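You operate a simulated robot arm through the tools that you are given. There is no shell and no other tool. Be economical: measure what you need, move in short steps, check, and stop when the job is done.

You are at the controls of a simulated two-armed robot. One attempt, no reset.

Task
Take the black-cap bobbin and put it in the dark basket. Put the white-cap bobbin on the gold sheet. Take the cap off the long sleeve and lay it down on the steel counter. Put the blue tuft on the black table away in the inside of the tuft tray. Open the small drawer, take the purple clip from the inside of the small drawer and put it on the yellow table and shut the drawer again. Open the spin dryer lid. Do these in any order. Set down upright: white-cap bobbin.

The check looks at the end state, three seconds after you hand in, the way a careful person would. Anything else that was tipped, shoved, dropped, spilled or broken makes it a failure. A push-on lid holds only when it is set on centred and level and pressed home; a screw cap is set on level and turned clockwise until tight. Flat cloth is picked up by pressing the open fingertips on it (5 to 10 N) and closing them slowly along it; thin cloth reads only 2 to 8 mm in the jaws.

Robot
Two 7-joint arms with two-finger grippers on one trunk, on a base that drives. Base frame: it is fixed to the floor where the robot stands at the start and does not move with it; the origin is under the middle of the robot, x ahead of it, y to its left, z up. Readings come in cm, degrees, newtons and seconds.
The left shoulder is at the start at [6, 12.3, 94.5], the right one opposite. With the tool pointing down near the work surface each hand reaches from about 20 to 76 cm from the robot's upright axis, wherever it stands, measured 20 degrees to its own side. Places, roughly: black-cap bobbin (7x7x11 cm) [60, -10, 80]; blue tuft (8x6x4 cm) [-320, -280, 80]; dark basket (22x21x11 cm) [110, 400, 140]; gold sheet (13x12x1 cm) [10, -140, 80]; inside of the tuft tray (36x24 cm) [60, 16, 76]; long sleeve (6x6x20 cm) [-60, -320, 90]; purple clip (4x3x7 cm) [-340, -150, 70]; small drawer [-340, -160, 70]; spin dryer lid [-80, -320, 100]; white-cap bobbin (7x7x11 cm) [40, 0, 80]; yellow table [-680, -440, 80]. Payload 1.47 kg a hand.
The tool frame of a hand sits at the grasp point between the pads (the TCP): z along the fingers, y along the line on which they close. The tips reach 1.6 cm beyond it. The gripper opens to 8.7 cm. The gripper's body begins 5.5 cm behind the TCP.
Orientation is that of the tool frame in the base frame, as a unit quaternion [w, x, y, z]. With the fingers straight down and closing along the base's y, the tool's x points along the base's -x, its y along +y and its z along -z.

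Tools
- The arms move only by the tool step_arm. It takes "left_plan", "right_plan" or both (then of equal length, played together; a hand with none holds still); each is a list of rows, each a list of 3 entries, a list of its own where there are three numbers: the shift along the tool's x, y, z in units of 25 mm (1.0 is 25 mm), then the turn, a rotation vector about the tool's x, y, z in units of 8 degrees (1.0 is 8 degrees), then the finger opening in cm, from 0 to 8.7. In form: [[[dx, dy, dz], [rx, ry, rz], hand], ...]. A call has 1 to 12 rows; each row shifts and turns the commanded pose from where the row before left it, along the tool's axes as they then stand. A call with a number of a shift or a turn outside -1 to 1 is refused whole. A row lasts 0.2 s, in which the tool goes at most 5 cm and 8.6 degrees; a call with a longer step from one row to the next is refused whole, and so is a gripper value outside its range. A pose out of reach is approached as far as the arm can. The call stops where the force on the tool passes 40 N (or 10 N more than at its start, if that is more) or the arm is blocked; 0.2 s more then pass. The fingers move at their own pace (about 15.3 cm/s each) and stop on an object; they squeeze with about 28 N. The grip force told is the motor's: it shows also when the fingers shut on nothing. Time passes only in rows, and 0.2 s behind the last, so rows that do not move let the fingers close. It gives the time, the measured TCP pose, the force on the tool (base axes), the opening and the grip force at its end, in the units of the frame above (readings bear some noise), with the torque about the TCP (base axes, N m) and any sound that the robot's microphone picked up.
- Cameras (640 x 400 px; columns grow to the right, rows downward): "scene" is now at [7.8, 1.02, 151.25]; the picture's right is [0.14, -0.99, 0.00], its down [-0.75, -0.11, -0.66] and it looks along [0.65, 0.10, -0.75] (base axes); focal length 251 px, centre (320, 200). "left" rides on the left gripper at [7.3, -1.2, -9] in its tool frame; the picture's right is [0.16, 0.99, 0.00], its down [-0.72, 0.12, -0.68] and it looks along [-0.67, 0.11, 0.73] (tool axes); focal length 247 px, centre (320, 200). "right" rides on the right gripper at [7.3, 1.2, -9] in its tool frame; the picture's right is [-0.16, 0.99, 0.00], its down [-0.72, -0.12, -0.68] and it looks along [-0.67, -0.11, 0.73] (tool axes); focal length 247 px, centre (320, 200).
- snapshot(camera): a new picture of that camera. No time passes.
- move_column(by): slides the trunk up (or, below 0, down) by that many cm; the arms and the scene camera ride with it, the base frame stays. It gives what a move gives, with no picture.
- base_move(legs): drives the robot by 1 to 6 legs, each [ahead, left, turn to the left] in cm, cm and degrees, along the robot's own axes; the way and the turn of a leg run together, so that a leg with both is an arc; at most 150 cm and 180 degrees a leg. The arms and the cameras ride along, it lands a little off, and it stops where it bumps. It gives what a move gives.
- pan_tilt(pan, tilt): turns the head with the scene camera to pan (to the left, within 120 degrees either way) and tilt (down, from -29 to 69), counted from straight ahead of the robot. It gives what a move gives.
- point_at(camera, pixels): for up to 12 pixels [column, row] of the newest picture of that camera ("zoom" is the newest enlarged one), the place [x, y, z] in the base frame of the surface seen there, good to about 0.3 cm, but the place of the scene camera against the robot may be out by one fixed shift of up to 1.8 cm in any direction. No time passes.
- close_up(camera, box): a new picture of the part [left, top, right, bottom] of that camera's present view, enlarged. No time passes.
- finish_job(): hands the job in; it is judged then, once.

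Work in short steps. Measure before you move; look again where a grasp or a placing could have gone wrong, and mend it. You have 124 turns and 124 pictures in all, those below and enlarged ones among them. Open the grippers and draw the arms clear of the work before you hand the job in, unless the task says otherwise.

The tools are called after ">>>" as name(argument=value, ...) on one line, values as JSON. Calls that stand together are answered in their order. step_arm: Moves the arms, as the interface text tells. Its arguments: {"type":"object","properties":{"left_plan":{"type":"array"},"right_plan":{"type":"array"}},"required":[]} The other tools are called the same way: move_column (by) slides the trunk up or down; base_move (legs) drives the base; pan_tilt (pan, tilt) turns the head that bears the scene camera; snapshot (camera) takes a picture; point_at (camera, pixels) gives the place of the surface under pixels of a picture; close_up (camera, box) takes an enlarged picture of a part of a camera's view; finish_job () hands the job in.

At the start:

```text
t: 0.0
left_ee_pos: [57.58, 28.8, 104.45]
left_tcp_rot: [0.0, 0.0, 1.0, 0.0]
left_contact_force: [-0.3, -0.7, -0.2]
left_torque: [0.01, 0.01, 0.02]
left_finger_gap: 8.7
left_finger_force: 0.1
right_ee_pos: [54.48, -18.11, 100.76]
right_tcp_rot: [0.0, 0.0, 1.0, 0.0]
right_contact_force: [-0.6, 0.4, -0.2]
right_torque: [0.01, 0.0, -0.02]
right_finger_gap: 8.68
right_finger_force: 0.0
trunk travel left (down, up): [-10.0, 13.0]
robot x, y, heading: [0.42, -0.01, 0.1]
head pan, tilt: [8.3, 48.9]
```

scene: 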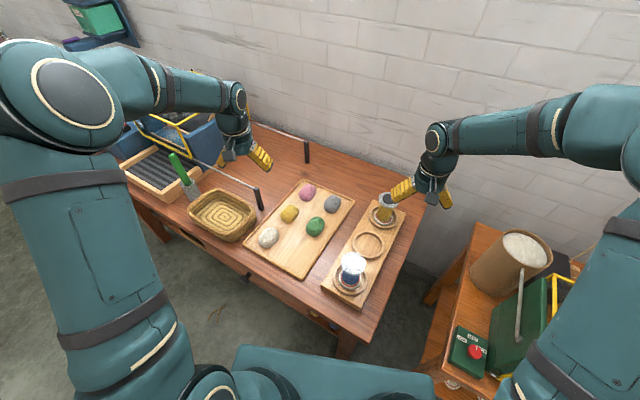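
right: 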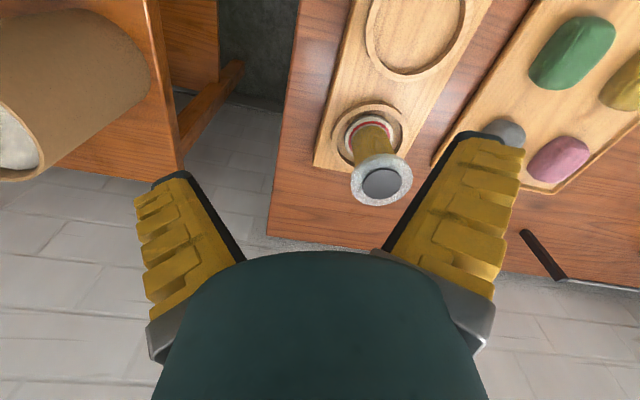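
left: 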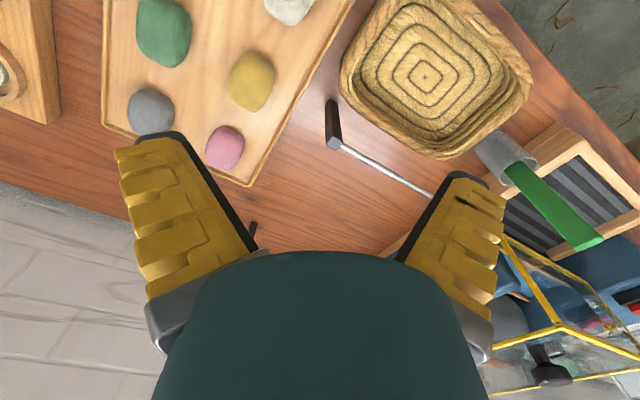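

The right picture shows the black-cap bobbin's cap at (382,184); the scene shows the white-cap one at (352,265). I measure both.

>>> point_at(camera="right", pixels=[[382, 184], [358, 180], [408, 184], [382, 205], [375, 140], [325, 160], [420, 40], [345, 120], [300, 200]])

>>> point_at(camera="scene", pixels=[[352, 258], [350, 275], [348, 290], [385, 214], [386, 203], [365, 243], [310, 225], [290, 213], [225, 215]])

>>> close_up(camera="scene", box=[300, 170, 460, 320])

```text
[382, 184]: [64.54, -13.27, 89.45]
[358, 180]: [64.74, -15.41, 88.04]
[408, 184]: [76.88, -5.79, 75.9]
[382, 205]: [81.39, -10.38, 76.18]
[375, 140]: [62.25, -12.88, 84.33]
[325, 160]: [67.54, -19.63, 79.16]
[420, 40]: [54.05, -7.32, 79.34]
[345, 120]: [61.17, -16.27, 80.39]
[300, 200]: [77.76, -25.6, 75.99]
```

```text
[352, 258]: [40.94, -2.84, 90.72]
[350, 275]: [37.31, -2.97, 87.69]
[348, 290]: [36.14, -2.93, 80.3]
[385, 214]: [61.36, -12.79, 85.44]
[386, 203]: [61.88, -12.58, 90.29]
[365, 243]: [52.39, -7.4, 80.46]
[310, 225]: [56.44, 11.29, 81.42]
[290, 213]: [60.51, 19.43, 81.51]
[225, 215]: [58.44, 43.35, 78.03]
```

```text
2.67 times, centred on (380, 245) of scene
```

zoom: 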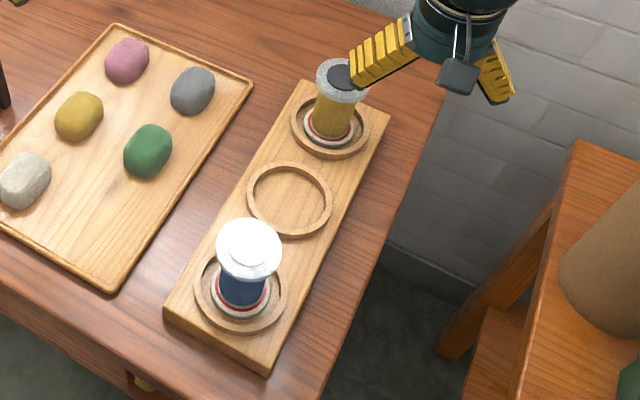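

The scene camera reads about 1 cm high against the right hand camera. I enlarge the right camera's view of the black-cap bobbin to fix its centre.

>>> close_up(camera="right", box=[300, 60, 460, 220])

```text
2.50 times, centred on (380, 140) of right
```

zoom: 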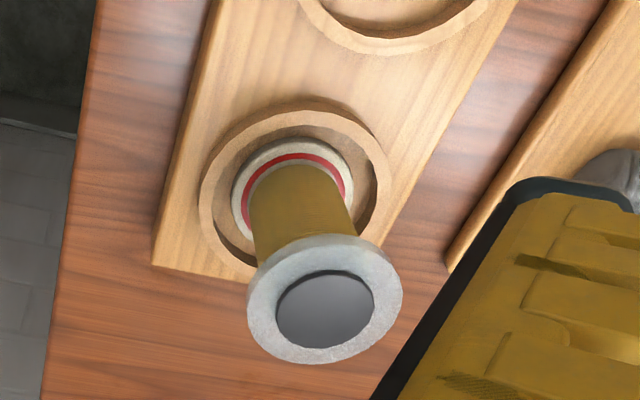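

>>> point_at(camera="zoom", pixels=[[326, 310], [258, 318], [396, 285], [318, 355], [335, 242], [300, 200], [250, 200], [345, 190], [225, 200], [382, 180], [290, 120]])

```text
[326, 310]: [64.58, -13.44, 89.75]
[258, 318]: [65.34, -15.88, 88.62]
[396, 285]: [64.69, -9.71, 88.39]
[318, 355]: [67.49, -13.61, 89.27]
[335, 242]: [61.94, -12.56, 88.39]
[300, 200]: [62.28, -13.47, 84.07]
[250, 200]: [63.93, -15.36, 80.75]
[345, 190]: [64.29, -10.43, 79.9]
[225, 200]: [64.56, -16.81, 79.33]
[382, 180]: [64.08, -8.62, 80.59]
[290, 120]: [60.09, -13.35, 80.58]
```

Black-cap flange centre is about (64.6,-13.2), top 89.6, 6 cm wide. I move the right hand over it with open fingers and stop above for a check.

>>> step_arm(right_plan=[[[-0.82, 0.39, 0], [0, 0, 0], 8.7], [[-0.82, 0.39, 0], [0, 0, 0], 8.7], [[-0.82, 0.39, 0], [0, 0, 0], 8.7], [[-0.82, 0.39, 0], [0, 0, 0], 8.7], [[-0.77, 0.39, 0], [0, 0, 0], 8.7], [[0, 0, 0.8], [0, 0, 0], 8.7], [[0, 0, 0.8], [0, 0, 0], 8.7], [[0, 0, 0.8], [0, 0, 0], 8.7], [[0, 0, 0.6], [0, 0, 0], 8.7], [[0, 0, 0], [0, 0, 0], 8.7]])

>>> snapshot(camera="right")

```text
t: 2.2
left_ee_pos: [57.56, 28.74, 104.46]
left_tcp_rot: [0.0, -0.001, 1.0, 0.0]
left_contact_force: [-0.1, 0.1, 0.1]
left_torque: [0.0, -0.02, -0.05]
left_finger_gap: 8.68
left_finger_force: 0.1
right_ee_pos: [64.49, -13.34, 93.22]
right_tcp_rot: [-0.001, 0.0, 1.0, 0.0]
right_contact_force: [-0.4, -0.3, -0.1]
right_torque: [-0.03, 0.04, -0.01]
right_finger_gap: 8.71
right_finger_force: 0.0
trunk travel left (down, up): [-10.0, 13.0]
robot x, y, heading: [-0.13, 0.5, 0.0]
head pan, tilt: [8.3, 48.9]
```

```text
118 pictures are left
```

right: 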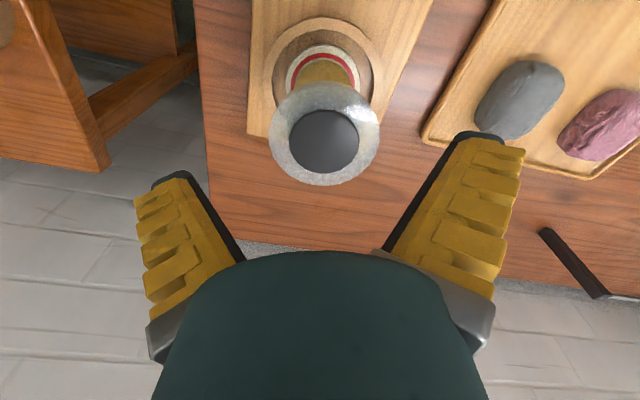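

The cap sits at (324,141), between the tips. I measure the flange edges to check centring.

>>> point_at(camera="right", pixels=[[324, 141], [275, 150], [374, 133], [327, 180], [321, 86], [174, 182], [475, 140]])

```text
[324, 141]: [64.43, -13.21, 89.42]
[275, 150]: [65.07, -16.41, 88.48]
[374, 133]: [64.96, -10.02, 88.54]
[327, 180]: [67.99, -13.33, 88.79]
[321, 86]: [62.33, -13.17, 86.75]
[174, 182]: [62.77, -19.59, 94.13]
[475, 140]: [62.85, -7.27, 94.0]
```

Well centred; I go down to z 88.4, close, and lift.

>>> step_arm(right_plan=[[[-0.1, 0.04, 0.7], [0, 0, 0], 8.7], [[0, 0, 0.7], [0, 0, 0], 8.7], [[0, 0, 0.53], [0, 0, 0], 8.7], [[0, 0, 0], [0, 0, 0], 8.7], [[0, 0, 0], [0, 0, 0], 5], [[0, 0, 0], [0, 0, 0], 4], [[0, 0, 0], [0, 0, 0], 4], [[0, 0, -0.4], [0, 0, 0], 4], [[0, 0, -0.6], [0, 0, 0], 4], [[0, 0, -0.8], [0, 0, 0], 4], [[0, 0, -0.8], [0, 0, 0], 4], [[0, 0, -0.8], [0, 0, 0], 4]])

>>> snapshot(camera="right")

```text
t: 4.8
left_ee_pos: [57.56, 28.71, 104.33]
left_tcp_rot: [0.001, 0.0, 1.0, 0.0]
left_contact_force: [-0.1, 0.0, 0.5]
left_torque: [-0.02, 0.04, 0.05]
left_finger_gap: 8.69
left_finger_force: 0.0
right_ee_pos: [65.02, -13.3, 97.14]
right_tcp_rot: [0.001, 0.0, 1.0, -0.001]
right_contact_force: [0.3, 0.3, 0.0]
right_torque: [0.03, -0.02, 0.0]
right_finger_gap: 6.1
right_finger_force: 28.0
trunk travel left (down, up): [-10.0, 13.0]
robot x, y, heading: [-0.0, 0.25, -0.1]
head pan, tilt: [8.3, 48.9]
```

```text
117 pictures are left
```

right: 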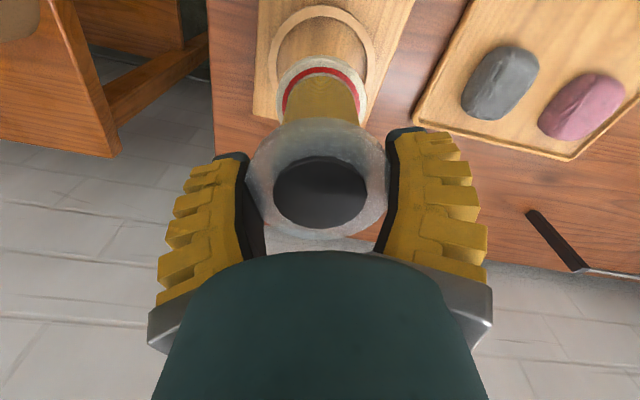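

Held at 6.1 cm. I swing the right hand up and out to the right while the left comes over toward the white-cap bobbin.

>>> step_arm(right_plan=[[[0, -0.3, -0.8], [0, 0, 0], 4], [[0.4, -0.85, -0.8], [0, 0, 0], 4], [[0.5, -0.85, -0.8], [0, 0, 0], 4], [[0.5, -0.85, -0.8], [0, 0, 0], 4], [[0.6, -0.85, -0.8], [0, 0, 0], 4], [[0.6, -0.9, -0.6], [0, 0, 0], 4], [[0.6, -0.9, 0], [0, 0, 0], 4], [[0.6, -0.9, 0], [0, 0, 0], 4], [[0.6, -0.9, 0], [0, 0, 0], 4], [[0.6, -0.9, 0], [0, 0, 0], 4], [[0.5, -0.9, 0], [0, 0, 0], 4], [[0, 0, 0], [0, 0, 0], 4]], left_plan=[[[0.2, -0.3, 0], [0, 0, 0], 8.7], [[0.6, -0.9, 0], [0, 0, 0], 8.7], [[0.7, -0.98, 0], [0, 0, 0], 8.7], [[0.7, -0.98, 0], [0, 0, 0], 8.7], [[0.7, -0.98, 0], [0, 0, 0], 8.7], [[0.7, -0.98, 0], [0, 0, 0], 8.7], [[0.7, -0.98, 0], [0, 0, 0], 8.7], [[0.7, -0.98, 0], [0, 0, 0], 8.7], [[0.7, -0.98, 0], [0, 0, 0], 8.7], [[0.7, -0.98, 0], [0, 0, 0], 8.7], [[0.7, -0.98, 0], [0, 0, 0], 8.7], [[0, 0, 0], [0, 0, 0], 8.7]])

>>> snapshot(camera="left")

```text
t: 7.4
left_ee_pos: [39.64, 3.75, 104.2]
left_tcp_rot: [0.0, 0.0, 1.0, 0.0]
left_contact_force: [-0.4, 0.5, -0.8]
left_torque: [0.05, -0.01, -0.03]
left_finger_gap: 8.7
left_finger_force: 0.0
right_ee_pos: [51.13, -35.8, 108.53]
right_tcp_rot: [0.0, -0.001, 1.0, 0.0]
right_contact_force: [0.2, 0.0, -0.6]
right_torque: [-0.01, -0.03, 0.0]
right_finger_gap: 6.16
right_finger_force: 27.5
trunk travel left (down, up): [-10.0, 13.0]
robot x, y, heading: [-0.02, 0.2, 0.0]
head pan, tilt: [8.3, 48.9]
```

```text
116 pictures are left
```

left: 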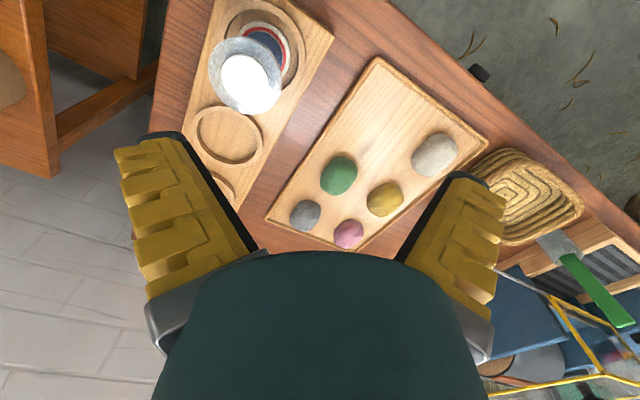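

White cap at (243,80) in the left picture; I measure its flange.

>>> point_at(camera="left", pixels=[[243, 80], [212, 72], [278, 85], [248, 112], [240, 42], [225, 135], [320, 120], [337, 172]])

```text
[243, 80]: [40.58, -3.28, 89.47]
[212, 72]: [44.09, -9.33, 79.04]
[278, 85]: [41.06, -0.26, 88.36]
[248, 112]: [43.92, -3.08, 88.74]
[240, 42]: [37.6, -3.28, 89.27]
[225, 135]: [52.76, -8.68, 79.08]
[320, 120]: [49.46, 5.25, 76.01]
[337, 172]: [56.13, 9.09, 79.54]
```

Centre (40.75,-3.35). The left hand goes over and down to z 88.4.

>>> step_arm(left_plan=[[[-0.2, -0.95, 0], [0, 0, 0], 8.7], [[-0.2, -0.95, 0], [0, 0, 0], 8.7], [[-0.04, -0.94, 0], [0, 0, 0], 8.7], [[0, 0, 0.8], [0, 0, 0], 8.7], [[0, 0, 0.9], [0, 0, 0], 8.7], [[0, 0, 0.9], [0, 0, 0], 8.7], [[0, 0, 0.9], [0, 0, 0], 8.7], [[0, 0, 0.5], [0, 0, 0], 8.7], [[0, 0, 0.5], [0, 0, 0], 8.7], [[0, 0, 0], [0, 0, 0], 8.7]])

>>> snapshot(camera="left")

```text
t: 9.6
left_ee_pos: [40.8, -3.44, 93.09]
left_tcp_rot: [0.0, 0.001, 1.0, 0.0]
left_contact_force: [0.1, -0.6, -0.7]
left_torque: [-0.01, -0.03, -0.02]
left_finger_gap: 8.71
left_finger_force: 0.2
right_ee_pos: [51.0, -35.95, 108.57]
right_tcp_rot: [0.0, 0.0, 1.0, -0.001]
right_contact_force: [0.6, -0.5, -0.6]
right_torque: [0.02, 0.01, -0.02]
right_finger_gap: 6.15
right_finger_force: 27.9
trunk travel left (down, up): [-10.0, 13.0]
robot x, y, heading: [0.24, 0.14, 0.2]
head pan, tilt: [8.3, 48.9]
```

```text
115 pictures are left
```

left: 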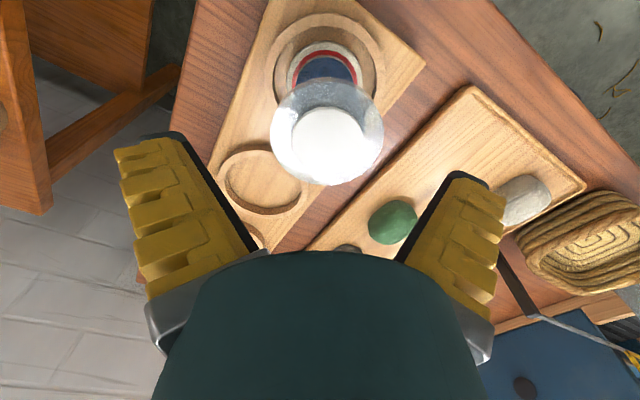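

Centred. Down 4.7 cm, close, lift.

>>> step_arm(left_plan=[[[0, 0.03, 0.7], [0, 0, 0], 8.7], [[0, 0, 0.7], [0, 0, 0], 8.7], [[0, 0, 0.48], [0, 0, 0], 8.7], [[0, 0, 0], [0, 0, 0], 8.7], [[0, 0, 0], [0, 0, 0], 5], [[0, 0, 0], [0, 0, 0], 4], [[0, 0, 0], [0, 0, 0], 4], [[0, 0, -0.4], [0, 0, 0], 4], [[0, 0, -0.8], [0, 0, 0], 4], [[0, 0, -0.8], [0, 0, 0], 4], [[0, 0, -0.8], [0, 0, 0], 4], [[0, 0, -0.8], [0, 0, 0], 4]])

>>> step_arm(left_plan=[[[0, 0, -0.9], [0, 0, 0], 4], [[0, 0, -0.9], [0, 0, 0], 4], [[0, 0, -0.9], [0, 0, 0], 4], [[0, 0, -0.9], [0, 0, 0], 4], [[0, 0.9, 0], [0, 0, 0], 4], [[0, 0.9, 0], [0, 0, 0], 4], [[0, 0.9, 0], [0, 0, 0], 4], [[0, 0.9, 0], [0, 0, 0], 4], [[0, 0.9, 0], [0, 0, 0], 4], [[0, 0.9, 0], [0, 0, 0], 4], [[0, 0, 0], [0, 0, 0], 4]])

>>> pan_tilt(pan=-80, tilt=35)

>>> snapshot(camera="scene")

>>> snapshot(camera="left")

```text
t: 12.2
left_ee_pos: [40.75, -3.26, 97.31]
left_tcp_rot: [0.0, 0.0, 1.0, 0.0]
left_contact_force: [0.0, 0.0, -1.5]
left_torque: [0.01, 0.0, -0.01]
left_finger_gap: 6.3
left_finger_force: 28.6
right_ee_pos: [50.99, -35.98, 108.55]
right_tcp_rot: [0.0, 0.0, 1.0, 0.0]
right_contact_force: [0.4, -0.1, 0.0]
right_torque: [0.0, -0.02, 0.01]
right_finger_gap: 6.16
right_finger_force: 28.5
trunk travel left (down, up): [-10.0, 13.0]
robot x, y, heading: [0.14, -0.15, 0.1]
head pan, tilt: [8.3, 48.9]
```

```text
t: 14.6
left_ee_pos: [40.91, 10.38, 106.33]
left_tcp_rot: [0.0, -0.001, 1.0, 0.0]
left_contact_force: [-0.4, 0.1, -1.0]
left_torque: [0.02, -0.04, 0.01]
left_finger_gap: 6.27
left_finger_force: 27.2
right_ee_pos: [51.02, -35.95, 108.41]
right_tcp_rot: [0.0, 0.0, 1.0, -0.001]
right_contact_force: [0.2, 0.3, -0.8]
right_torque: [0.0, -0.02, 0.03]
right_finger_gap: 6.16
right_finger_force: 27.8
trunk travel left (down, up): [-10.0, 13.0]
robot x, y, heading: [0.24, 0.08, 0.2]
head pan, tilt: [8.3, 48.9]
```

```text
t: 16.2
left_ee_pos: [40.97, 10.12, 106.37]
left_tcp_rot: [0.0, 0.001, 1.0, 0.0]
left_contact_force: [0.2, 0.1, -0.4]
left_torque: [-0.02, 0.03, 0.01]
left_finger_gap: 6.28
left_finger_force: 28.2
right_ee_pos: [51.02, -35.88, 108.51]
right_tcp_rot: [0.0, -0.001, 1.0, 0.0]
right_contact_force: [0.6, -0.7, -1.0]
right_torque: [-0.01, -0.02, 0.04]
right_finger_gap: 6.18
right_finger_force: 28.7
trunk travel left (down, up): [-10.0, 13.0]
robot x, y, heading: [0.09, -0.12, -0.2]
head pan, tilt: [-80.0, 35.0]
```

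```text
114 pictures are left
```

scene: 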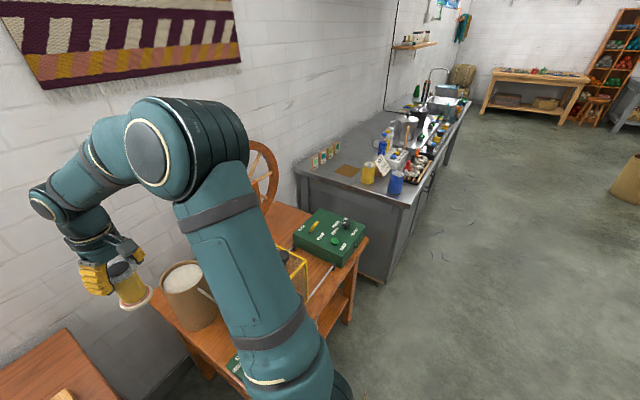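

```text
113 pictures are left
```

left: 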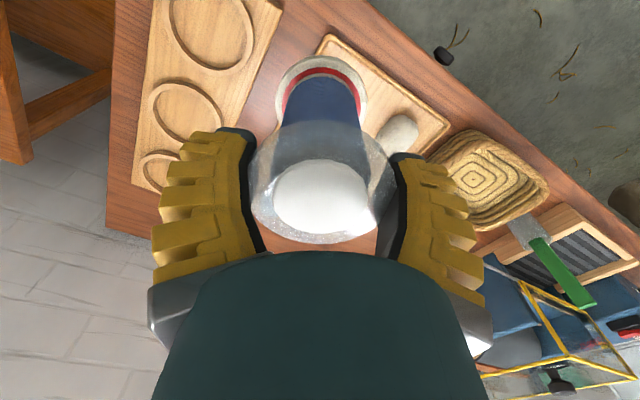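

Both bobbins are held. The gold sheet seems to be at (347,171) on the grey counter; I enlarge it and measure around.

>>> point_at(camera="scene", pixels=[[347, 171], [320, 175], [297, 172], [410, 204], [367, 174], [395, 183], [385, 282], [340, 255], [385, 110], [470, 100], [450, 200], [320, 160]])

>>> close_up(camera="scene", box=[280, 60, 480, 240])

```text
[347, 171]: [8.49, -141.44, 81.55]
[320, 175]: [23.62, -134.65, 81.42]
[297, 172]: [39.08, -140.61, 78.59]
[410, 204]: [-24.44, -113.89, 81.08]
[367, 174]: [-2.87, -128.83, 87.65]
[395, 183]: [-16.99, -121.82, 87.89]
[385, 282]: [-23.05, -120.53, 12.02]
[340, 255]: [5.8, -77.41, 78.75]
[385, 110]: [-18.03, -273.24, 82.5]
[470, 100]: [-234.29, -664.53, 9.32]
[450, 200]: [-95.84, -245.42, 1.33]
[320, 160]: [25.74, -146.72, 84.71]
```

```text
2.22 times, centred on (380, 150) of scene
```

zoom: 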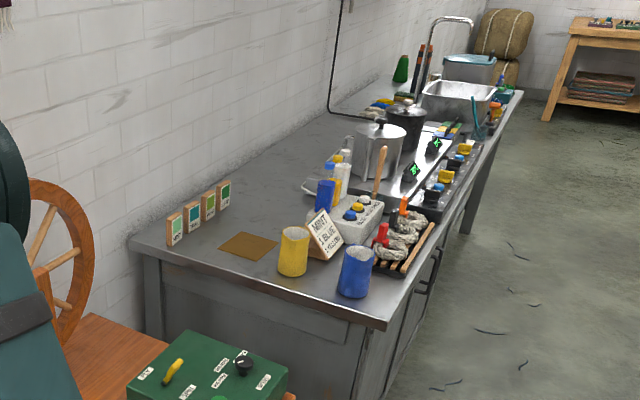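

Sheet at about (8.5,-141.4), counter top ~80. I measure the obstacles around it before driving.

>>> point_at(camera="zoom", pixels=[[292, 232], [320, 218], [345, 212], [325, 185], [340, 160], [378, 130], [380, 165], [382, 320], [220, 245], [270, 248], [410, 110], [150, 355]])

>>> step_arm(right_plan=[[[0.9, 0, -0.3], [0, 0, 0], 4], [[0.9, 0, -0.3], [0, 0, 0], 4], [[0.9, 0, -0.3], [0, 0, 0], 4], [[0.9, 0, -0.3], [0, 0, 0], 4], [[0.9, 0, -0.3], [0, 0, 0], 4], [[0.9, 0, -0.3], [0, 0, 0], 4], [[0.9, 0, -0.3], [0, 0, 0], 4], [[0, 0, -0.3], [0, 0, 0], 4], [[0, 0, 0], [0, 0, 0], 4]], left_plan=[[[0, 0.8, -0.3], [0, 0, 0], 4], [[0, 0.8, -0.3], [0, 0, 0], 4], [[0, 0.8, -0.3], [0, 0, 0], 4], [[0, 0.8, -0.3], [0, 0, 0], 4], [[0.3, 0.8, -0.3], [0, 0, 0], 4], [[0.3, 0.8, -0.3], [0, 0, 0], 4], [[0.3, 0.8, -0.3], [0, 0, 0], 4], [[0, 0, -0.3], [0, 0, 0], 4], [[0, 0, 0], [0, 0, 0], 4]])

```text
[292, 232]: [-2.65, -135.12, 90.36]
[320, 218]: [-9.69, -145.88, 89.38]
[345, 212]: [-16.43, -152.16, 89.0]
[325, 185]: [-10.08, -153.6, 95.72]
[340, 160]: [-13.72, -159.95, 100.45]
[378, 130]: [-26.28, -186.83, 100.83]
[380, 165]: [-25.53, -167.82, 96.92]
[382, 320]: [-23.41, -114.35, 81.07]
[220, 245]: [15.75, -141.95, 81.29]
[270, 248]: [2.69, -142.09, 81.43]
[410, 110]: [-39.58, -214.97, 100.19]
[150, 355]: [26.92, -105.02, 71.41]
```

```text
t: 18.2
left_ee_pos: [38.49, 24.24, 112.42]
left_tcp_rot: [0.0, -0.001, 1.0, 0.0]
left_contact_force: [-0.1, 0.3, -1.0]
left_torque: [-0.01, -0.02, 0.0]
left_finger_gap: 6.29
left_finger_force: 28.6
right_ee_pos: [35.55, -35.83, 114.56]
right_tcp_rot: [-0.001, -0.001, 1.0, 0.0]
right_contact_force: [0.2, -0.2, 0.0]
right_torque: [-0.02, -0.02, -0.01]
right_finger_gap: 6.16
right_finger_force: 28.5
trunk travel left (down, up): [-10.0, 13.0]
robot x, y, heading: [-0.28, 0.24, -0.0]
head pan, tilt: [-80.0, 35.0]
```

The counter looks slanted. I measure its front edge and the neighbouring table before choosing where to stand.

>>> point_at(camera="zoom", pixels=[[388, 322], [430, 255], [465, 200], [515, 100], [285, 385], [250, 345]])

>>> point_at(camera="scene", pixels=[[366, 240], [345, 290], [355, 320], [330, 340], [460, 300], [625, 190], [410, 330]])

```text
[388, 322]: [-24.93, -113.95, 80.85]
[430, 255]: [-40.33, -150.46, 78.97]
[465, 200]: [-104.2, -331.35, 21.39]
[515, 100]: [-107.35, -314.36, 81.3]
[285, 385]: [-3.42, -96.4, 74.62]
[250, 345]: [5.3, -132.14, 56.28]
```

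```text
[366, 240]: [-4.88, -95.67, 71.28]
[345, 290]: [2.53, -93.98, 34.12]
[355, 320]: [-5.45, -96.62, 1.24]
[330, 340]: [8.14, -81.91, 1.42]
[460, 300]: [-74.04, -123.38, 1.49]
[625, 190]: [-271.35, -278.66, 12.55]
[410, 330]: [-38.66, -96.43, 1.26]
```

Front edge runs from (-25,-114) to (-107,-314), so the counter's normal points to heading -22°. I raise the trunk and drive to about (-58,-114), turning to -42° so the left hand can reach the sheet.

>>> move_column(by=8)

>>> base_move(legs=[[-60, 0, 0], [0, -114, 0], [0, 0, -42]])

>>> pan_tilt(pan=10, tilt=45)

>>> snapshot(camera="scene")

```text
t: 19.4
left_ee_pos: [38.7, 24.2, 120.3]
left_tcp_rot: [0.0, 0.0, 1.0, 0.0]
left_contact_force: [-0.7, -0.2, -0.2]
left_torque: [0.0, -0.01, 0.0]
left_finger_gap: 6.28
left_finger_force: 28.0
right_ee_pos: [35.44, -35.89, 122.54]
right_tcp_rot: [0.0, 0.0, 1.0, 0.0]
right_contact_force: [1.1, 0.4, -0.7]
right_torque: [0.0, -0.01, 0.03]
right_finger_gap: 6.18
right_finger_force: 27.8
trunk travel left (down, up): [-18.0, 5.0]
robot x, y, heading: [0.28, 0.03, 0.1]
head pan, tilt: [-80.0, 35.0]
```

```text
t: 34.6
left_ee_pos: [-16.29, -122.04, 120.21]
left_tcp_rot: [0.0, 0.362, 0.932, 0.001]
left_contact_force: [-0.1, -0.1, -1.0]
left_torque: [-0.01, 0.0, 0.03]
left_finger_gap: 6.23
left_finger_force: 28.1
right_ee_pos: [-59.2, -164.07, 122.42]
right_tcp_rot: [0.0, 0.362, 0.932, 0.0]
right_contact_force: [0.6, -0.2, -0.6]
right_torque: [-0.05, 0.0, 0.02]
right_finger_gap: 6.16
right_finger_force: 27.6
trunk travel left (down, up): [-18.0, 5.0]
robot x, y, heading: [-61.44, -113.43, -42.4]
head pan, tilt: [-80.0, 35.0]
```

```text
t: 36.3
left_ee_pos: [-16.26, -121.96, 120.27]
left_tcp_rot: [0.0, 0.363, 0.932, 0.001]
left_contact_force: [0.2, 0.0, -0.8]
left_torque: [-0.01, -0.02, -0.01]
left_finger_gap: 6.23
left_finger_force: 27.9
right_ee_pos: [-59.3, -164.1, 122.62]
right_tcp_rot: [0.0, 0.362, 0.932, -0.001]
right_contact_force: [-0.4, 0.3, -0.2]
right_torque: [0.02, 0.01, 0.0]
right_finger_gap: 6.16
right_finger_force: 28.5
trunk travel left (down, up): [-18.0, 5.0]
robot x, y, heading: [-61.19, -113.74, -42.5]
head pan, tilt: [10.0, 45.0]
```

```text
111 pictures are left
```

scene: 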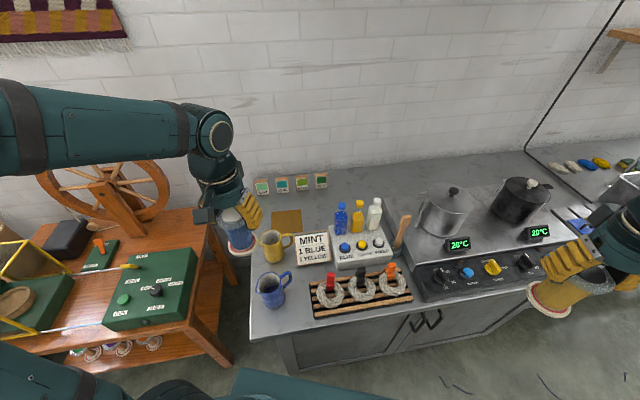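

The sheet shows at (287,221), with its way clear behind the yellow cup. I measure it and the counter edge.

>>> point_at(camera="scene", pixels=[[287, 221], [273, 212], [301, 211], [302, 231], [272, 231], [253, 338], [400, 325], [268, 238], [250, 200], [312, 236]])

>>> snapshot(camera="left")

```text
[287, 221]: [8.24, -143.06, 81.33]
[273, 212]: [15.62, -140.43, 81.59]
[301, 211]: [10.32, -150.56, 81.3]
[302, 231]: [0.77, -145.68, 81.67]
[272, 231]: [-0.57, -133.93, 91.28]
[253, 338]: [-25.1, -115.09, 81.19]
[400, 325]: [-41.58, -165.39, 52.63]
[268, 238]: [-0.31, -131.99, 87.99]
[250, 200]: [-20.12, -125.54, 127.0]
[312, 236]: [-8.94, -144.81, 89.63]
```

```text
110 pictures are left
```

left: 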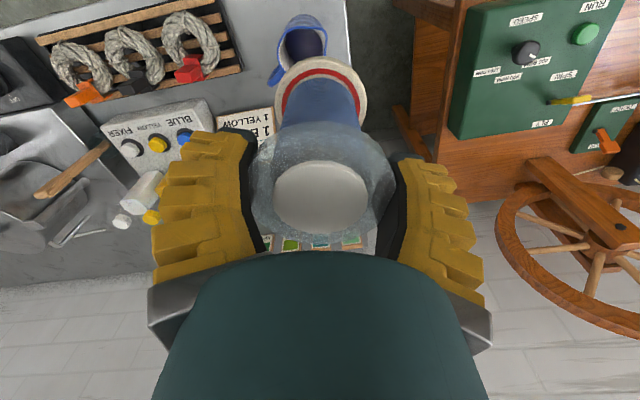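

Robot is ~34 cm from the edge; I close in 5 cm along the counter normal, then bring the left hand forward high over the sheet and look.

>>> base_move(legs=[[4.7, 1.7, 0]])

>>> step_arm(left_plan=[[[-0.9, 0, 0], [0, 0, 0], 4], [[-0.9, 0, 0], [0, 0, 0], 4], [[-0.9, 0, 0], [0, 0, 0], 4], [[-0.9, 0, 0], [0, 0, 0], 4], [[-0.9, 0, 0], [0, 0, 0], 4], [[-0.9, 0, 0], [0, 0, 0], 4], [[-0.9, 0, 0], [0, 0, 0], 4], [[-0.9, 0, 0], [0, 0, 0], 4], [[-0.9, 0, 0], [0, 0, 0], 4], [[0, 0, 0.6], [0, 0, 0], 4], [[0, 0, 0.6], [0, 0, 0], 4], [[0, 0, 0], [0, 0, 0], 4]])

>>> snapshot(camera="left")

>>> snapshot(camera="scene")

```text
t: 37.2
left_ee_pos: [-11.69, -123.95, 120.17]
left_tcp_rot: [-0.002, 0.363, 0.932, 0.001]
left_contact_force: [0.2, -0.4, -0.7]
left_torque: [0.02, 0.03, -0.03]
left_finger_gap: 6.24
left_finger_force: 28.3
right_ee_pos: [-54.6, -165.97, 122.48]
right_tcp_rot: [-0.001, 0.362, 0.932, 0.0]
right_contact_force: [-0.1, -0.7, -1.4]
right_torque: [0.02, 0.03, 0.03]
right_finger_gap: 6.16
right_finger_force: 27.6
trunk travel left (down, up): [-18.0, 5.0]
robot x, y, heading: [-56.97, -115.5, -42.5]
head pan, tilt: [10.0, 45.0]
```

```text
t: 39.8
left_ee_pos: [3.04, -137.46, 117.25]
left_tcp_rot: [0.0, 0.362, 0.932, 0.0]
left_contact_force: [0.3, -0.2, -0.9]
left_torque: [-0.02, -0.01, -0.02]
left_finger_gap: 6.24
left_finger_force: 28.4
right_ee_pos: [-54.87, -166.01, 122.51]
right_tcp_rot: [0.0, 0.362, 0.932, 0.0]
right_contact_force: [0.3, -0.5, -0.8]
right_torque: [0.05, 0.02, -0.02]
right_finger_gap: 6.18
right_finger_force: 28.1
trunk travel left (down, up): [-18.0, 5.0]
robot x, y, heading: [-56.54, -115.63, -42.2]
head pan, tilt: [10.0, 45.0]
```

```text
109 pictures are left
```

left: 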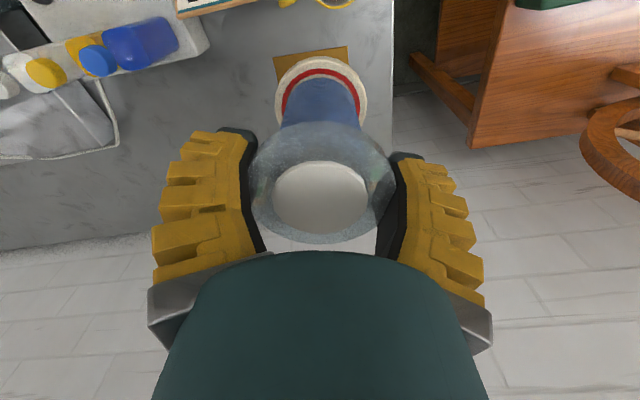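

```text
108 pictures are left
```

scene: 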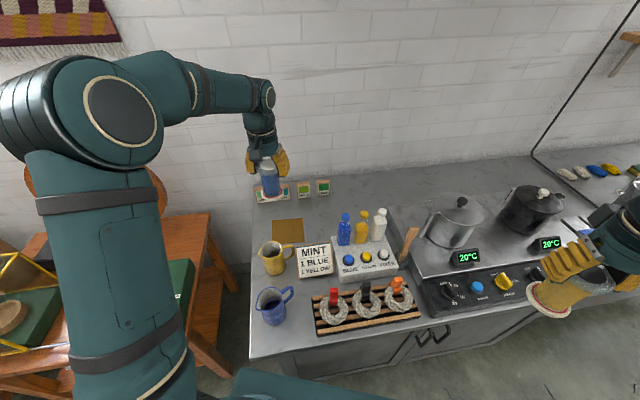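

The left camera sees the sheet's near part at (275-348, 47-75). I measure its corners in both pictures.

>>> point_at(camera="left", pixels=[[276, 57], [345, 49], [279, 78], [349, 66], [310, 54], [250, 60], [200, 230], [390, 60]])

>>> point_at(camera="scene", pixels=[[273, 219], [302, 219], [304, 242], [273, 240], [287, 228], [270, 160]])

```text
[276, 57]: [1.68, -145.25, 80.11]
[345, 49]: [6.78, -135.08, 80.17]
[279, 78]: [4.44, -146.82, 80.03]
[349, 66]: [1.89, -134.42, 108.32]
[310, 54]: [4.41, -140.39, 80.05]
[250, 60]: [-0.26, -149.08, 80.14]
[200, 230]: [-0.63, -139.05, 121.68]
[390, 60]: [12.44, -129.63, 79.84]
```

```text
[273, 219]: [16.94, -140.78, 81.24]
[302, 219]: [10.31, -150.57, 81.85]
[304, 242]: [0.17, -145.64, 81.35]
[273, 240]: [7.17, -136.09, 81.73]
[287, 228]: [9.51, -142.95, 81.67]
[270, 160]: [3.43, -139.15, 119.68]
```

Sheet centre about (9.4,-142.7), top 80.1. I move over it and descend to about 2 cm above.

>>> step_arm(left_plan=[[[-0.83, 0.05, 0.3], [0, 0, 0], 4], [[-0.83, 0.05, 0.5], [0, 0, 0], 4], [[-0.83, 0.05, 0.8], [0, 0, 0], 4], [[-0.81, 0.03, 0.8], [0, 0, 0], 4], [[0, 0, 0.9], [0, 0, 0], 4], [[0, 0, 1.0], [0, 0, 0], 4], [[0, 0, 1.0], [0, 0, 0], 4], [[0, 0, 1.0], [0, 0, 0], 4], [[0, 0, 1.0], [0, 0, 0], 4], [[0, 0, 1.0], [0, 0, 0], 4], [[0, 0, 1.0], [0, 0, 0], 4], [[0, 0, 0], [0, 0, 0], 4]])

>>> snapshot(camera="scene")

>>> snapshot(camera="left")

```text
t: 42.4
left_ee_pos: [9.42, -142.71, 94.16]
left_tcp_rot: [0.0, 0.362, 0.932, 0.0]
left_contact_force: [-0.6, -0.4, -1.5]
left_torque: [-0.02, -0.03, 0.01]
left_finger_gap: 6.23
left_finger_force: 28.6
right_ee_pos: [-54.92, -165.98, 122.58]
right_tcp_rot: [0.0, 0.362, 0.932, 0.0]
right_contact_force: [-0.1, 0.4, -1.0]
right_torque: [-0.01, -0.01, 0.01]
right_finger_gap: 6.16
right_finger_force: 27.9
trunk travel left (down, up): [-18.0, 5.0]
robot x, y, heading: [-56.83, -115.74, -42.4]
head pan, tilt: [10.0, 45.0]
```

```text
107 pictures are left
```

scene: 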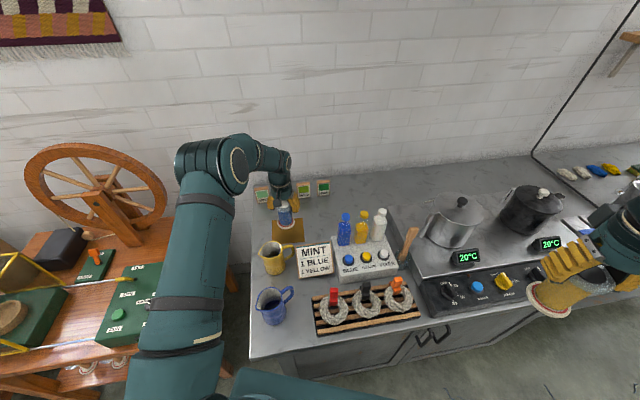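

```text
106 pictures are left
```

left: 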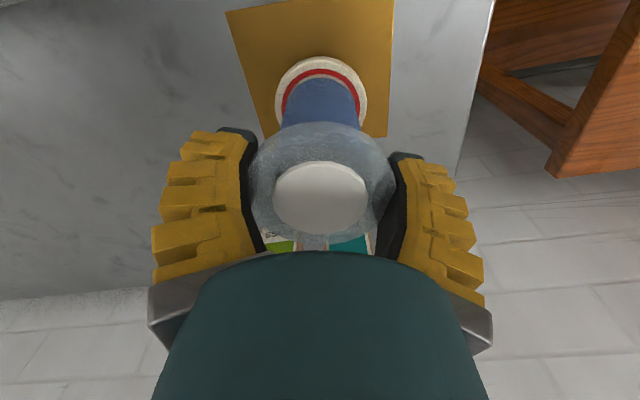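

The base hangs centrally over the sheet. I lower 3.5 cm and read the force.

>>> step_arm(left_plan=[[[0, 0, 0.6], [0, 0, 0], 4], [[0, 0, 0.5], [0, 0, 0], 4], [[0, 0, 0.3], [0, 0, 0], 4], [[0, 0, 0.1], [0, 0, 0], 4], [[0, 0, 0], [0, 0, 0], 4]])

>>> close_up(camera="scene", box=[240, 180, 340, 260])

```text
t: 43.6
left_ee_pos: [9.48, -142.75, 90.33]
left_tcp_rot: [0.0, 0.362, 0.932, 0.0]
left_contact_force: [-0.8, 0.0, -1.3]
left_torque: [0.0, -0.03, -0.01]
left_finger_gap: 6.24
left_finger_force: 28.0
right_ee_pos: [-54.8, -165.88, 122.59]
right_tcp_rot: [0.0, 0.362, 0.932, 0.0]
right_contact_force: [-0.6, -0.3, -1.2]
right_torque: [0.02, -0.01, 0.0]
right_finger_gap: 6.18
right_finger_force: 27.9
trunk travel left (down, up): [-18.0, 5.0]
robot x, y, heading: [-56.66, -115.74, -42.5]
head pan, tilt: [10.0, 45.0]
```

```text
5.00 times, centred on (290, 220) of scene
```

zoom: 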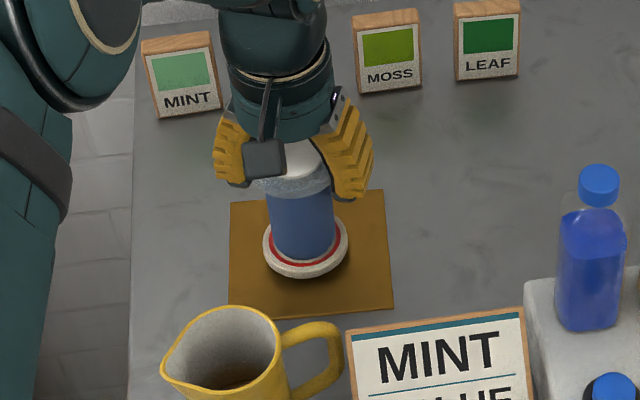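

Nearly down and still unloaded. I lower in 1 mm steps until the force changes.

>>> step_arm(left_plan=[[[0, 0, 0.06], [0, 0, 0], 4], [[0, 0, 0.06], [0, 0, 0], 4], [[0, 0, 0], [0, 0, 0], 4]])

>>> step_arm(left_plan=[[[0, 0, 0.06], [0, 0, 0], 4], [[0, 0, 0.06], [0, 0, 0], 4], [[0, 0, 0], [0, 0, 0], 4]])

```text
t: 44.4
left_ee_pos: [9.47, -142.76, 90.1]
left_tcp_rot: [0.0, 0.362, 0.932, 0.0]
left_contact_force: [0.3, -1.0, -0.3]
left_torque: [-0.04, -0.01, 0.01]
left_finger_gap: 6.23
left_finger_force: 28.3
right_ee_pos: [-54.79, -166.0, 122.53]
right_tcp_rot: [0.0, 0.362, 0.932, 0.0]
right_contact_force: [0.7, 0.8, -1.3]
right_torque: [0.02, 0.04, -0.01]
right_finger_gap: 6.14
right_finger_force: 27.7
trunk travel left (down, up): [-18.0, 5.0]
robot x, y, heading: [-56.6, -115.6, -42.3]
head pan, tilt: [10.0, 45.0]
```

```text
t: 45.2
left_ee_pos: [9.45, -142.71, 89.68]
left_tcp_rot: [0.0, 0.362, 0.932, 0.0]
left_contact_force: [0.5, 0.2, -0.6]
left_torque: [-0.07, 0.0, 0.03]
left_finger_gap: 6.23
left_finger_force: 28.1
right_ee_pos: [-54.77, -165.99, 122.51]
right_tcp_rot: [0.0, 0.361, 0.933, 0.0]
right_contact_force: [-0.1, -0.7, -0.9]
right_torque: [-0.05, 0.0, -0.02]
right_finger_gap: 6.15
right_finger_force: 28.0
trunk travel left (down, up): [-18.0, 5.0]
robot x, y, heading: [-56.79, -115.36, -42.4]
head pan, tilt: [10.0, 45.0]
```

Still no contact; a few more steps down.

>>> step_arm(left_plan=[[[0, 0, 0.06], [0, 0, 0], 4], [[0, 0, 0.06], [0, 0, 0], 4], [[0, 0, 0], [0, 0, 0], 4]])

>>> step_arm(left_plan=[[[0, 0, 0.06], [0, 0, 0], 4], [[0, 0, 0], [0, 0, 0], 4]])

>>> snapshot(camera="left")

```text
t: 46.0
left_ee_pos: [9.44, -142.75, 89.37]
left_tcp_rot: [0.0, 0.363, 0.932, -0.001]
left_contact_force: [-0.3, 0.5, -1.0]
left_torque: [0.03, 0.02, 0.03]
left_finger_gap: 6.24
left_finger_force: 27.9
right_ee_pos: [-54.83, -166.0, 122.54]
right_tcp_rot: [0.0, 0.361, 0.932, 0.0]
right_contact_force: [0.2, 0.0, -0.4]
right_torque: [0.02, 0.0, 0.01]
right_finger_gap: 6.13
right_finger_force: 27.8
trunk travel left (down, up): [-18.0, 5.0]
robot x, y, heading: [-56.75, -115.31, -42.6]
head pan, tilt: [10.0, 45.0]
```

```text
t: 46.6
left_ee_pos: [9.41, -142.77, 89.38]
left_tcp_rot: [-0.001, 0.361, 0.933, 0.0]
left_contact_force: [-1.0, -0.1, 3.0]
left_torque: [-0.12, 0.03, 0.0]
left_finger_gap: 6.25
left_finger_force: 27.9
right_ee_pos: [-54.87, -165.9, 122.38]
right_tcp_rot: [0.0, 0.363, 0.932, 0.0]
right_contact_force: [0.9, -1.2, -0.2]
right_torque: [-0.04, 0.04, -0.01]
right_finger_gap: 6.14
right_finger_force: 28.3
trunk travel left (down, up): [-18.0, 5.0]
robot x, y, heading: [-56.73, -115.62, -42.5]
head pan, tilt: [10.0, 45.0]
```

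```text
104 pictures are left
```

left: 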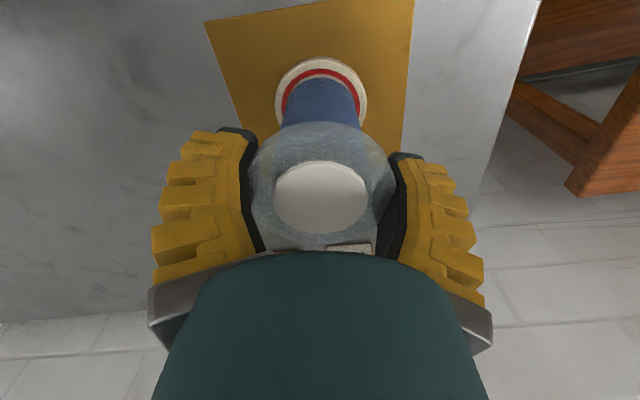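

Contact felt (+4 N) with the base wholly on the sheet. I release and raise the hand.

>>> step_arm(left_plan=[[[0, 0, 0], [0, 0, 0], 6.6], [[0, 0, 0], [0, 0, 0], 8.7], [[0, 0, 0], [0, 0, 0], 8.7], [[0, 0, -0.5], [0, 0, 0], 8.7], [[0, 0, -0.9], [0, 0, 0], 8.7], [[0, 0, -0.9], [0, 0, 0], 8.7], [[0, 0, -0.9], [0, 0, 0], 8.7], [[0, 0, -0.9], [0, 0, 0], 8.7], [[0, 0, -1], [0, 0, 0], 8.7], [[0, 0, -1], [0, 0, 0], 8.7], [[0, 0, -1], [0, 0, 0], 8.7]])

>>> step_arm(left_plan=[[[0.9, 0, -0.9], [0, 0, 0], 8.7], [[0.9, 0, -0.9], [0, 0, 0], 8.7], [[0.9, 0, -0.9], [0, 0, 0], 8.7], [[0.9, 0, -0.5], [0, 0, 0], 8.7], [[0.9, 0, 0], [0, 0, 0], 8.7], [[0.9, 0, 0], [0, 0, 0], 8.7], [[0.9, 0, 0], [0, 0, 0], 8.7], [[0.9, 0, 0], [0, 0, 0], 8.7], [[0.9, 0, 0], [0, 0, 0], 8.7], [[0.9, 0, 0], [0, 0, 0], 8.7], [[0.9, 0, 0], [0, 0, 0], 8.7]])

>>> snapshot(camera="scene")

```text
t: 49.0
left_ee_pos: [9.49, -142.62, 107.15]
left_tcp_rot: [0.0, 0.362, 0.932, 0.0]
left_contact_force: [0.7, 0.2, -0.2]
left_torque: [0.04, 0.0, -0.02]
left_finger_gap: 8.69
left_finger_force: 0.1
right_ee_pos: [-54.87, -166.05, 122.47]
right_tcp_rot: [0.0, 0.362, 0.932, -0.001]
right_contact_force: [0.5, -0.2, -0.6]
right_torque: [0.01, -0.03, -0.03]
right_finger_gap: 6.13
right_finger_force: 28.2
trunk travel left (down, up): [-18.0, 5.0]
robot x, y, heading: [-56.47, -115.26, -42.5]
head pan, tilt: [10.0, 45.0]
```

```text
t: 51.4
left_ee_pos: [-8.87, -125.9, 114.96]
left_tcp_rot: [0.001, 0.361, 0.932, 0.0]
left_contact_force: [0.4, 0.2, -0.3]
left_torque: [-0.01, -0.02, -0.02]
left_finger_gap: 8.67
left_finger_force: 0.0
right_ee_pos: [-54.86, -165.86, 122.6]
right_tcp_rot: [0.0, 0.362, 0.932, 0.0]
right_contact_force: [0.5, 0.1, -1.7]
right_torque: [0.03, 0.0, 0.04]
right_finger_gap: 6.17
right_finger_force: 27.9
trunk travel left (down, up): [-18.0, 5.0]
robot x, y, heading: [-56.57, -115.35, -42.4]
head pan, tilt: [10.0, 45.0]
```

```text
103 pictures are left
```

scene: 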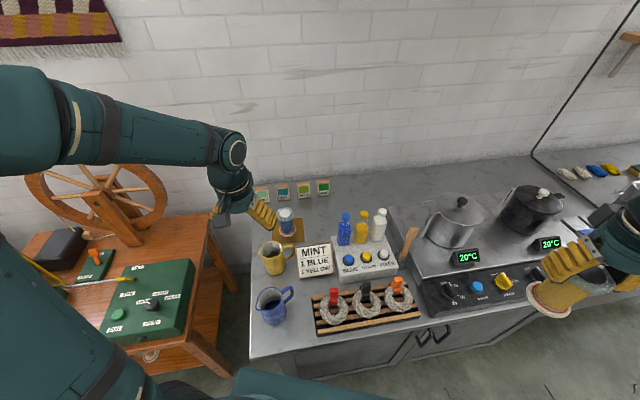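

The white-cap bobbin stands on the sheet. Next the basket in the north: I back off, turn to heading ~90° and look that way.

>>> base_move(legs=[[-40, 0, 0], [0, 0, 132]])

>>> pan_tilt(pan=-20, tilt=12)

>>> snapshot(camera="scene")

```text
t: 59.3
left_ee_pos: [-108.56, -45.44, 114.88]
left_tcp_rot: [-0.001, -0.69, 0.724, 0.0]
left_contact_force: [-0.2, 0.4, 0.0]
left_torque: [0.01, 0.01, 0.01]
left_finger_gap: 8.71
left_finger_force: 0.1
right_ee_pos: [-48.43, -55.07, 122.55]
right_tcp_rot: [0.001, -0.69, 0.724, 0.0]
right_contact_force: [1.0, 0.5, -0.7]
right_torque: [-0.02, -0.01, 0.0]
right_finger_gap: 6.14
right_finger_force: 27.5
trunk travel left (down, up): [-18.0, 5.0]
robot x, y, heading: [-86.02, -88.73, 87.3]
head pan, tilt: [10.0, 45.0]
```

```text
t: 60.3
left_ee_pos: [-108.43, -45.37, 114.79]
left_tcp_rot: [0.0, -0.69, 0.724, 0.0]
left_contact_force: [0.0, -1.0, 0.2]
left_torque: [-0.02, 0.0, -0.04]
left_finger_gap: 8.72
left_finger_force: 0.0
right_ee_pos: [-48.3, -55.09, 122.58]
right_tcp_rot: [0.0, -0.69, 0.723, 0.002]
right_contact_force: [-0.4, 0.3, -0.5]
right_torque: [0.05, 0.01, 0.01]
right_finger_gap: 6.16
right_finger_force: 27.9
trunk travel left (down, up): [-18.0, 5.0]
robot x, y, heading: [-85.9, -88.81, 87.4]
head pan, tilt: [-20.0, 12.0]
```

```text
102 pictures are left
```

scene: 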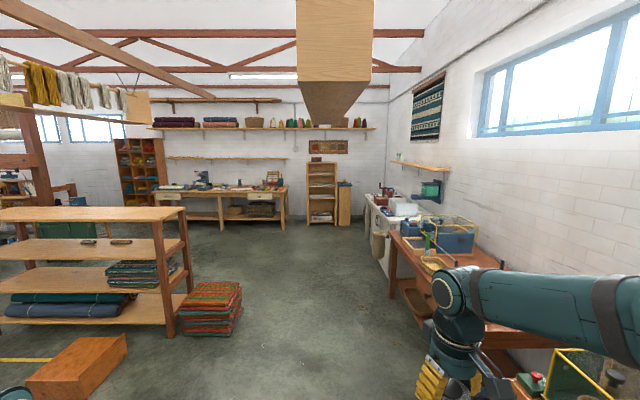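

I locate candidates for the basket and corridor obstacles.

>>> point_at(camera="scene", pixels=[[322, 180], [322, 165], [345, 185], [430, 190], [400, 205], [390, 190], [380, 250], [240, 300], [160, 340], [335, 60], [268, 212], [335, 110]])

>>> close_up(camera="scene", box=[290, 130, 500, 262])

```text
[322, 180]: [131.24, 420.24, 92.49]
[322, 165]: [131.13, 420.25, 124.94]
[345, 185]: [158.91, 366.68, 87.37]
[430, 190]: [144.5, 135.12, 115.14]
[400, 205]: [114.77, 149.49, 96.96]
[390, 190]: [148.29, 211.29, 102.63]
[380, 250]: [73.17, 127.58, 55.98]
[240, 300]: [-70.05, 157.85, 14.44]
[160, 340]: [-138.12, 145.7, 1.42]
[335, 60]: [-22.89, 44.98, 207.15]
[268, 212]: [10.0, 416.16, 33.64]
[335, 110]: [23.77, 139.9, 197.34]
```

```text
3.03 times, centred on (395, 196) of scene
```

zoom: 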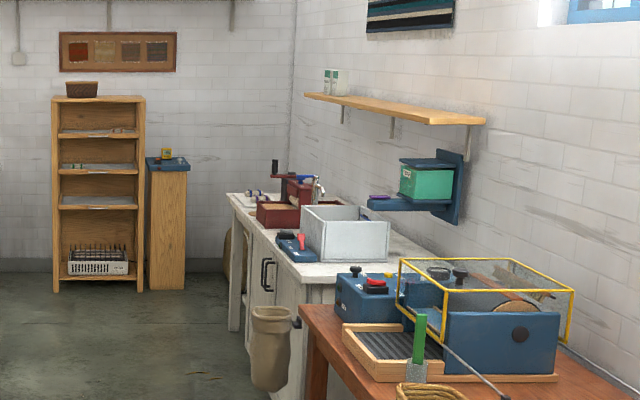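

The dark basket stands on top of the open wooden cabinet, near (110,405), cabinet top ~133. I drive up the corridor to about (20,310), keeping clear of the tables, and look again.

>>> base_move(legs=[[0, 0, 2.6], [120, -43, 0], [120, -43, 0], [130, -20, 0]])

>>> pan_tilt(pan=-35, tilt=15)

>>> snapshot(camera="scene")

```text
t: 79.2
left_ee_pos: [-0.7, 322.05, 114.88]
left_tcp_rot: [0.0, -0.697, 0.717, -0.001]
left_contact_force: [0.4, -0.3, 0.0]
left_torque: [-0.01, -0.01, -0.01]
left_finger_gap: 8.71
left_finger_force: 0.1
right_ee_pos: [59.54, 313.39, 122.45]
right_tcp_rot: [0.0, -0.697, 0.717, 0.0]
right_contact_force: [-0.3, -0.5, -1.1]
right_torque: [-0.01, -0.02, 0.02]
right_finger_gap: 6.17
right_finger_force: 28.2
trunk travel left (down, up): [-18.0, 5.0]
robot x, y, heading: [22.78, 279.12, 88.4]
head pan, tilt: [-20.0, 12.0]
```

```text
t: 80.0
left_ee_pos: [-0.76, 321.96, 114.96]
left_tcp_rot: [0.0, -0.697, 0.717, 0.0]
left_contact_force: [0.0, 0.2, -0.5]
left_torque: [-0.01, -0.01, -0.03]
left_finger_gap: 8.7
left_finger_force: 0.1
right_ee_pos: [59.54, 313.31, 122.58]
right_tcp_rot: [0.0, -0.698, 0.716, 0.0]
right_contact_force: [0.6, -0.9, 0.3]
right_torque: [-0.01, 0.04, 0.04]
right_finger_gap: 6.14
right_finger_force: 28.2
trunk travel left (down, up): [-18.0, 5.0]
robot x, y, heading: [22.72, 278.83, 88.6]
head pan, tilt: [-35.0, 15.0]
```

```text
100 pictures are left
```

scene: 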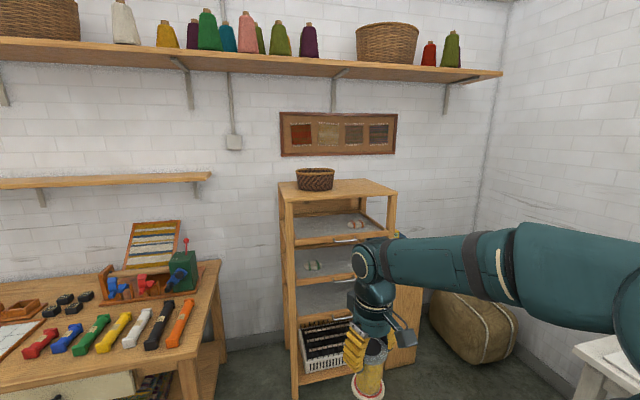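

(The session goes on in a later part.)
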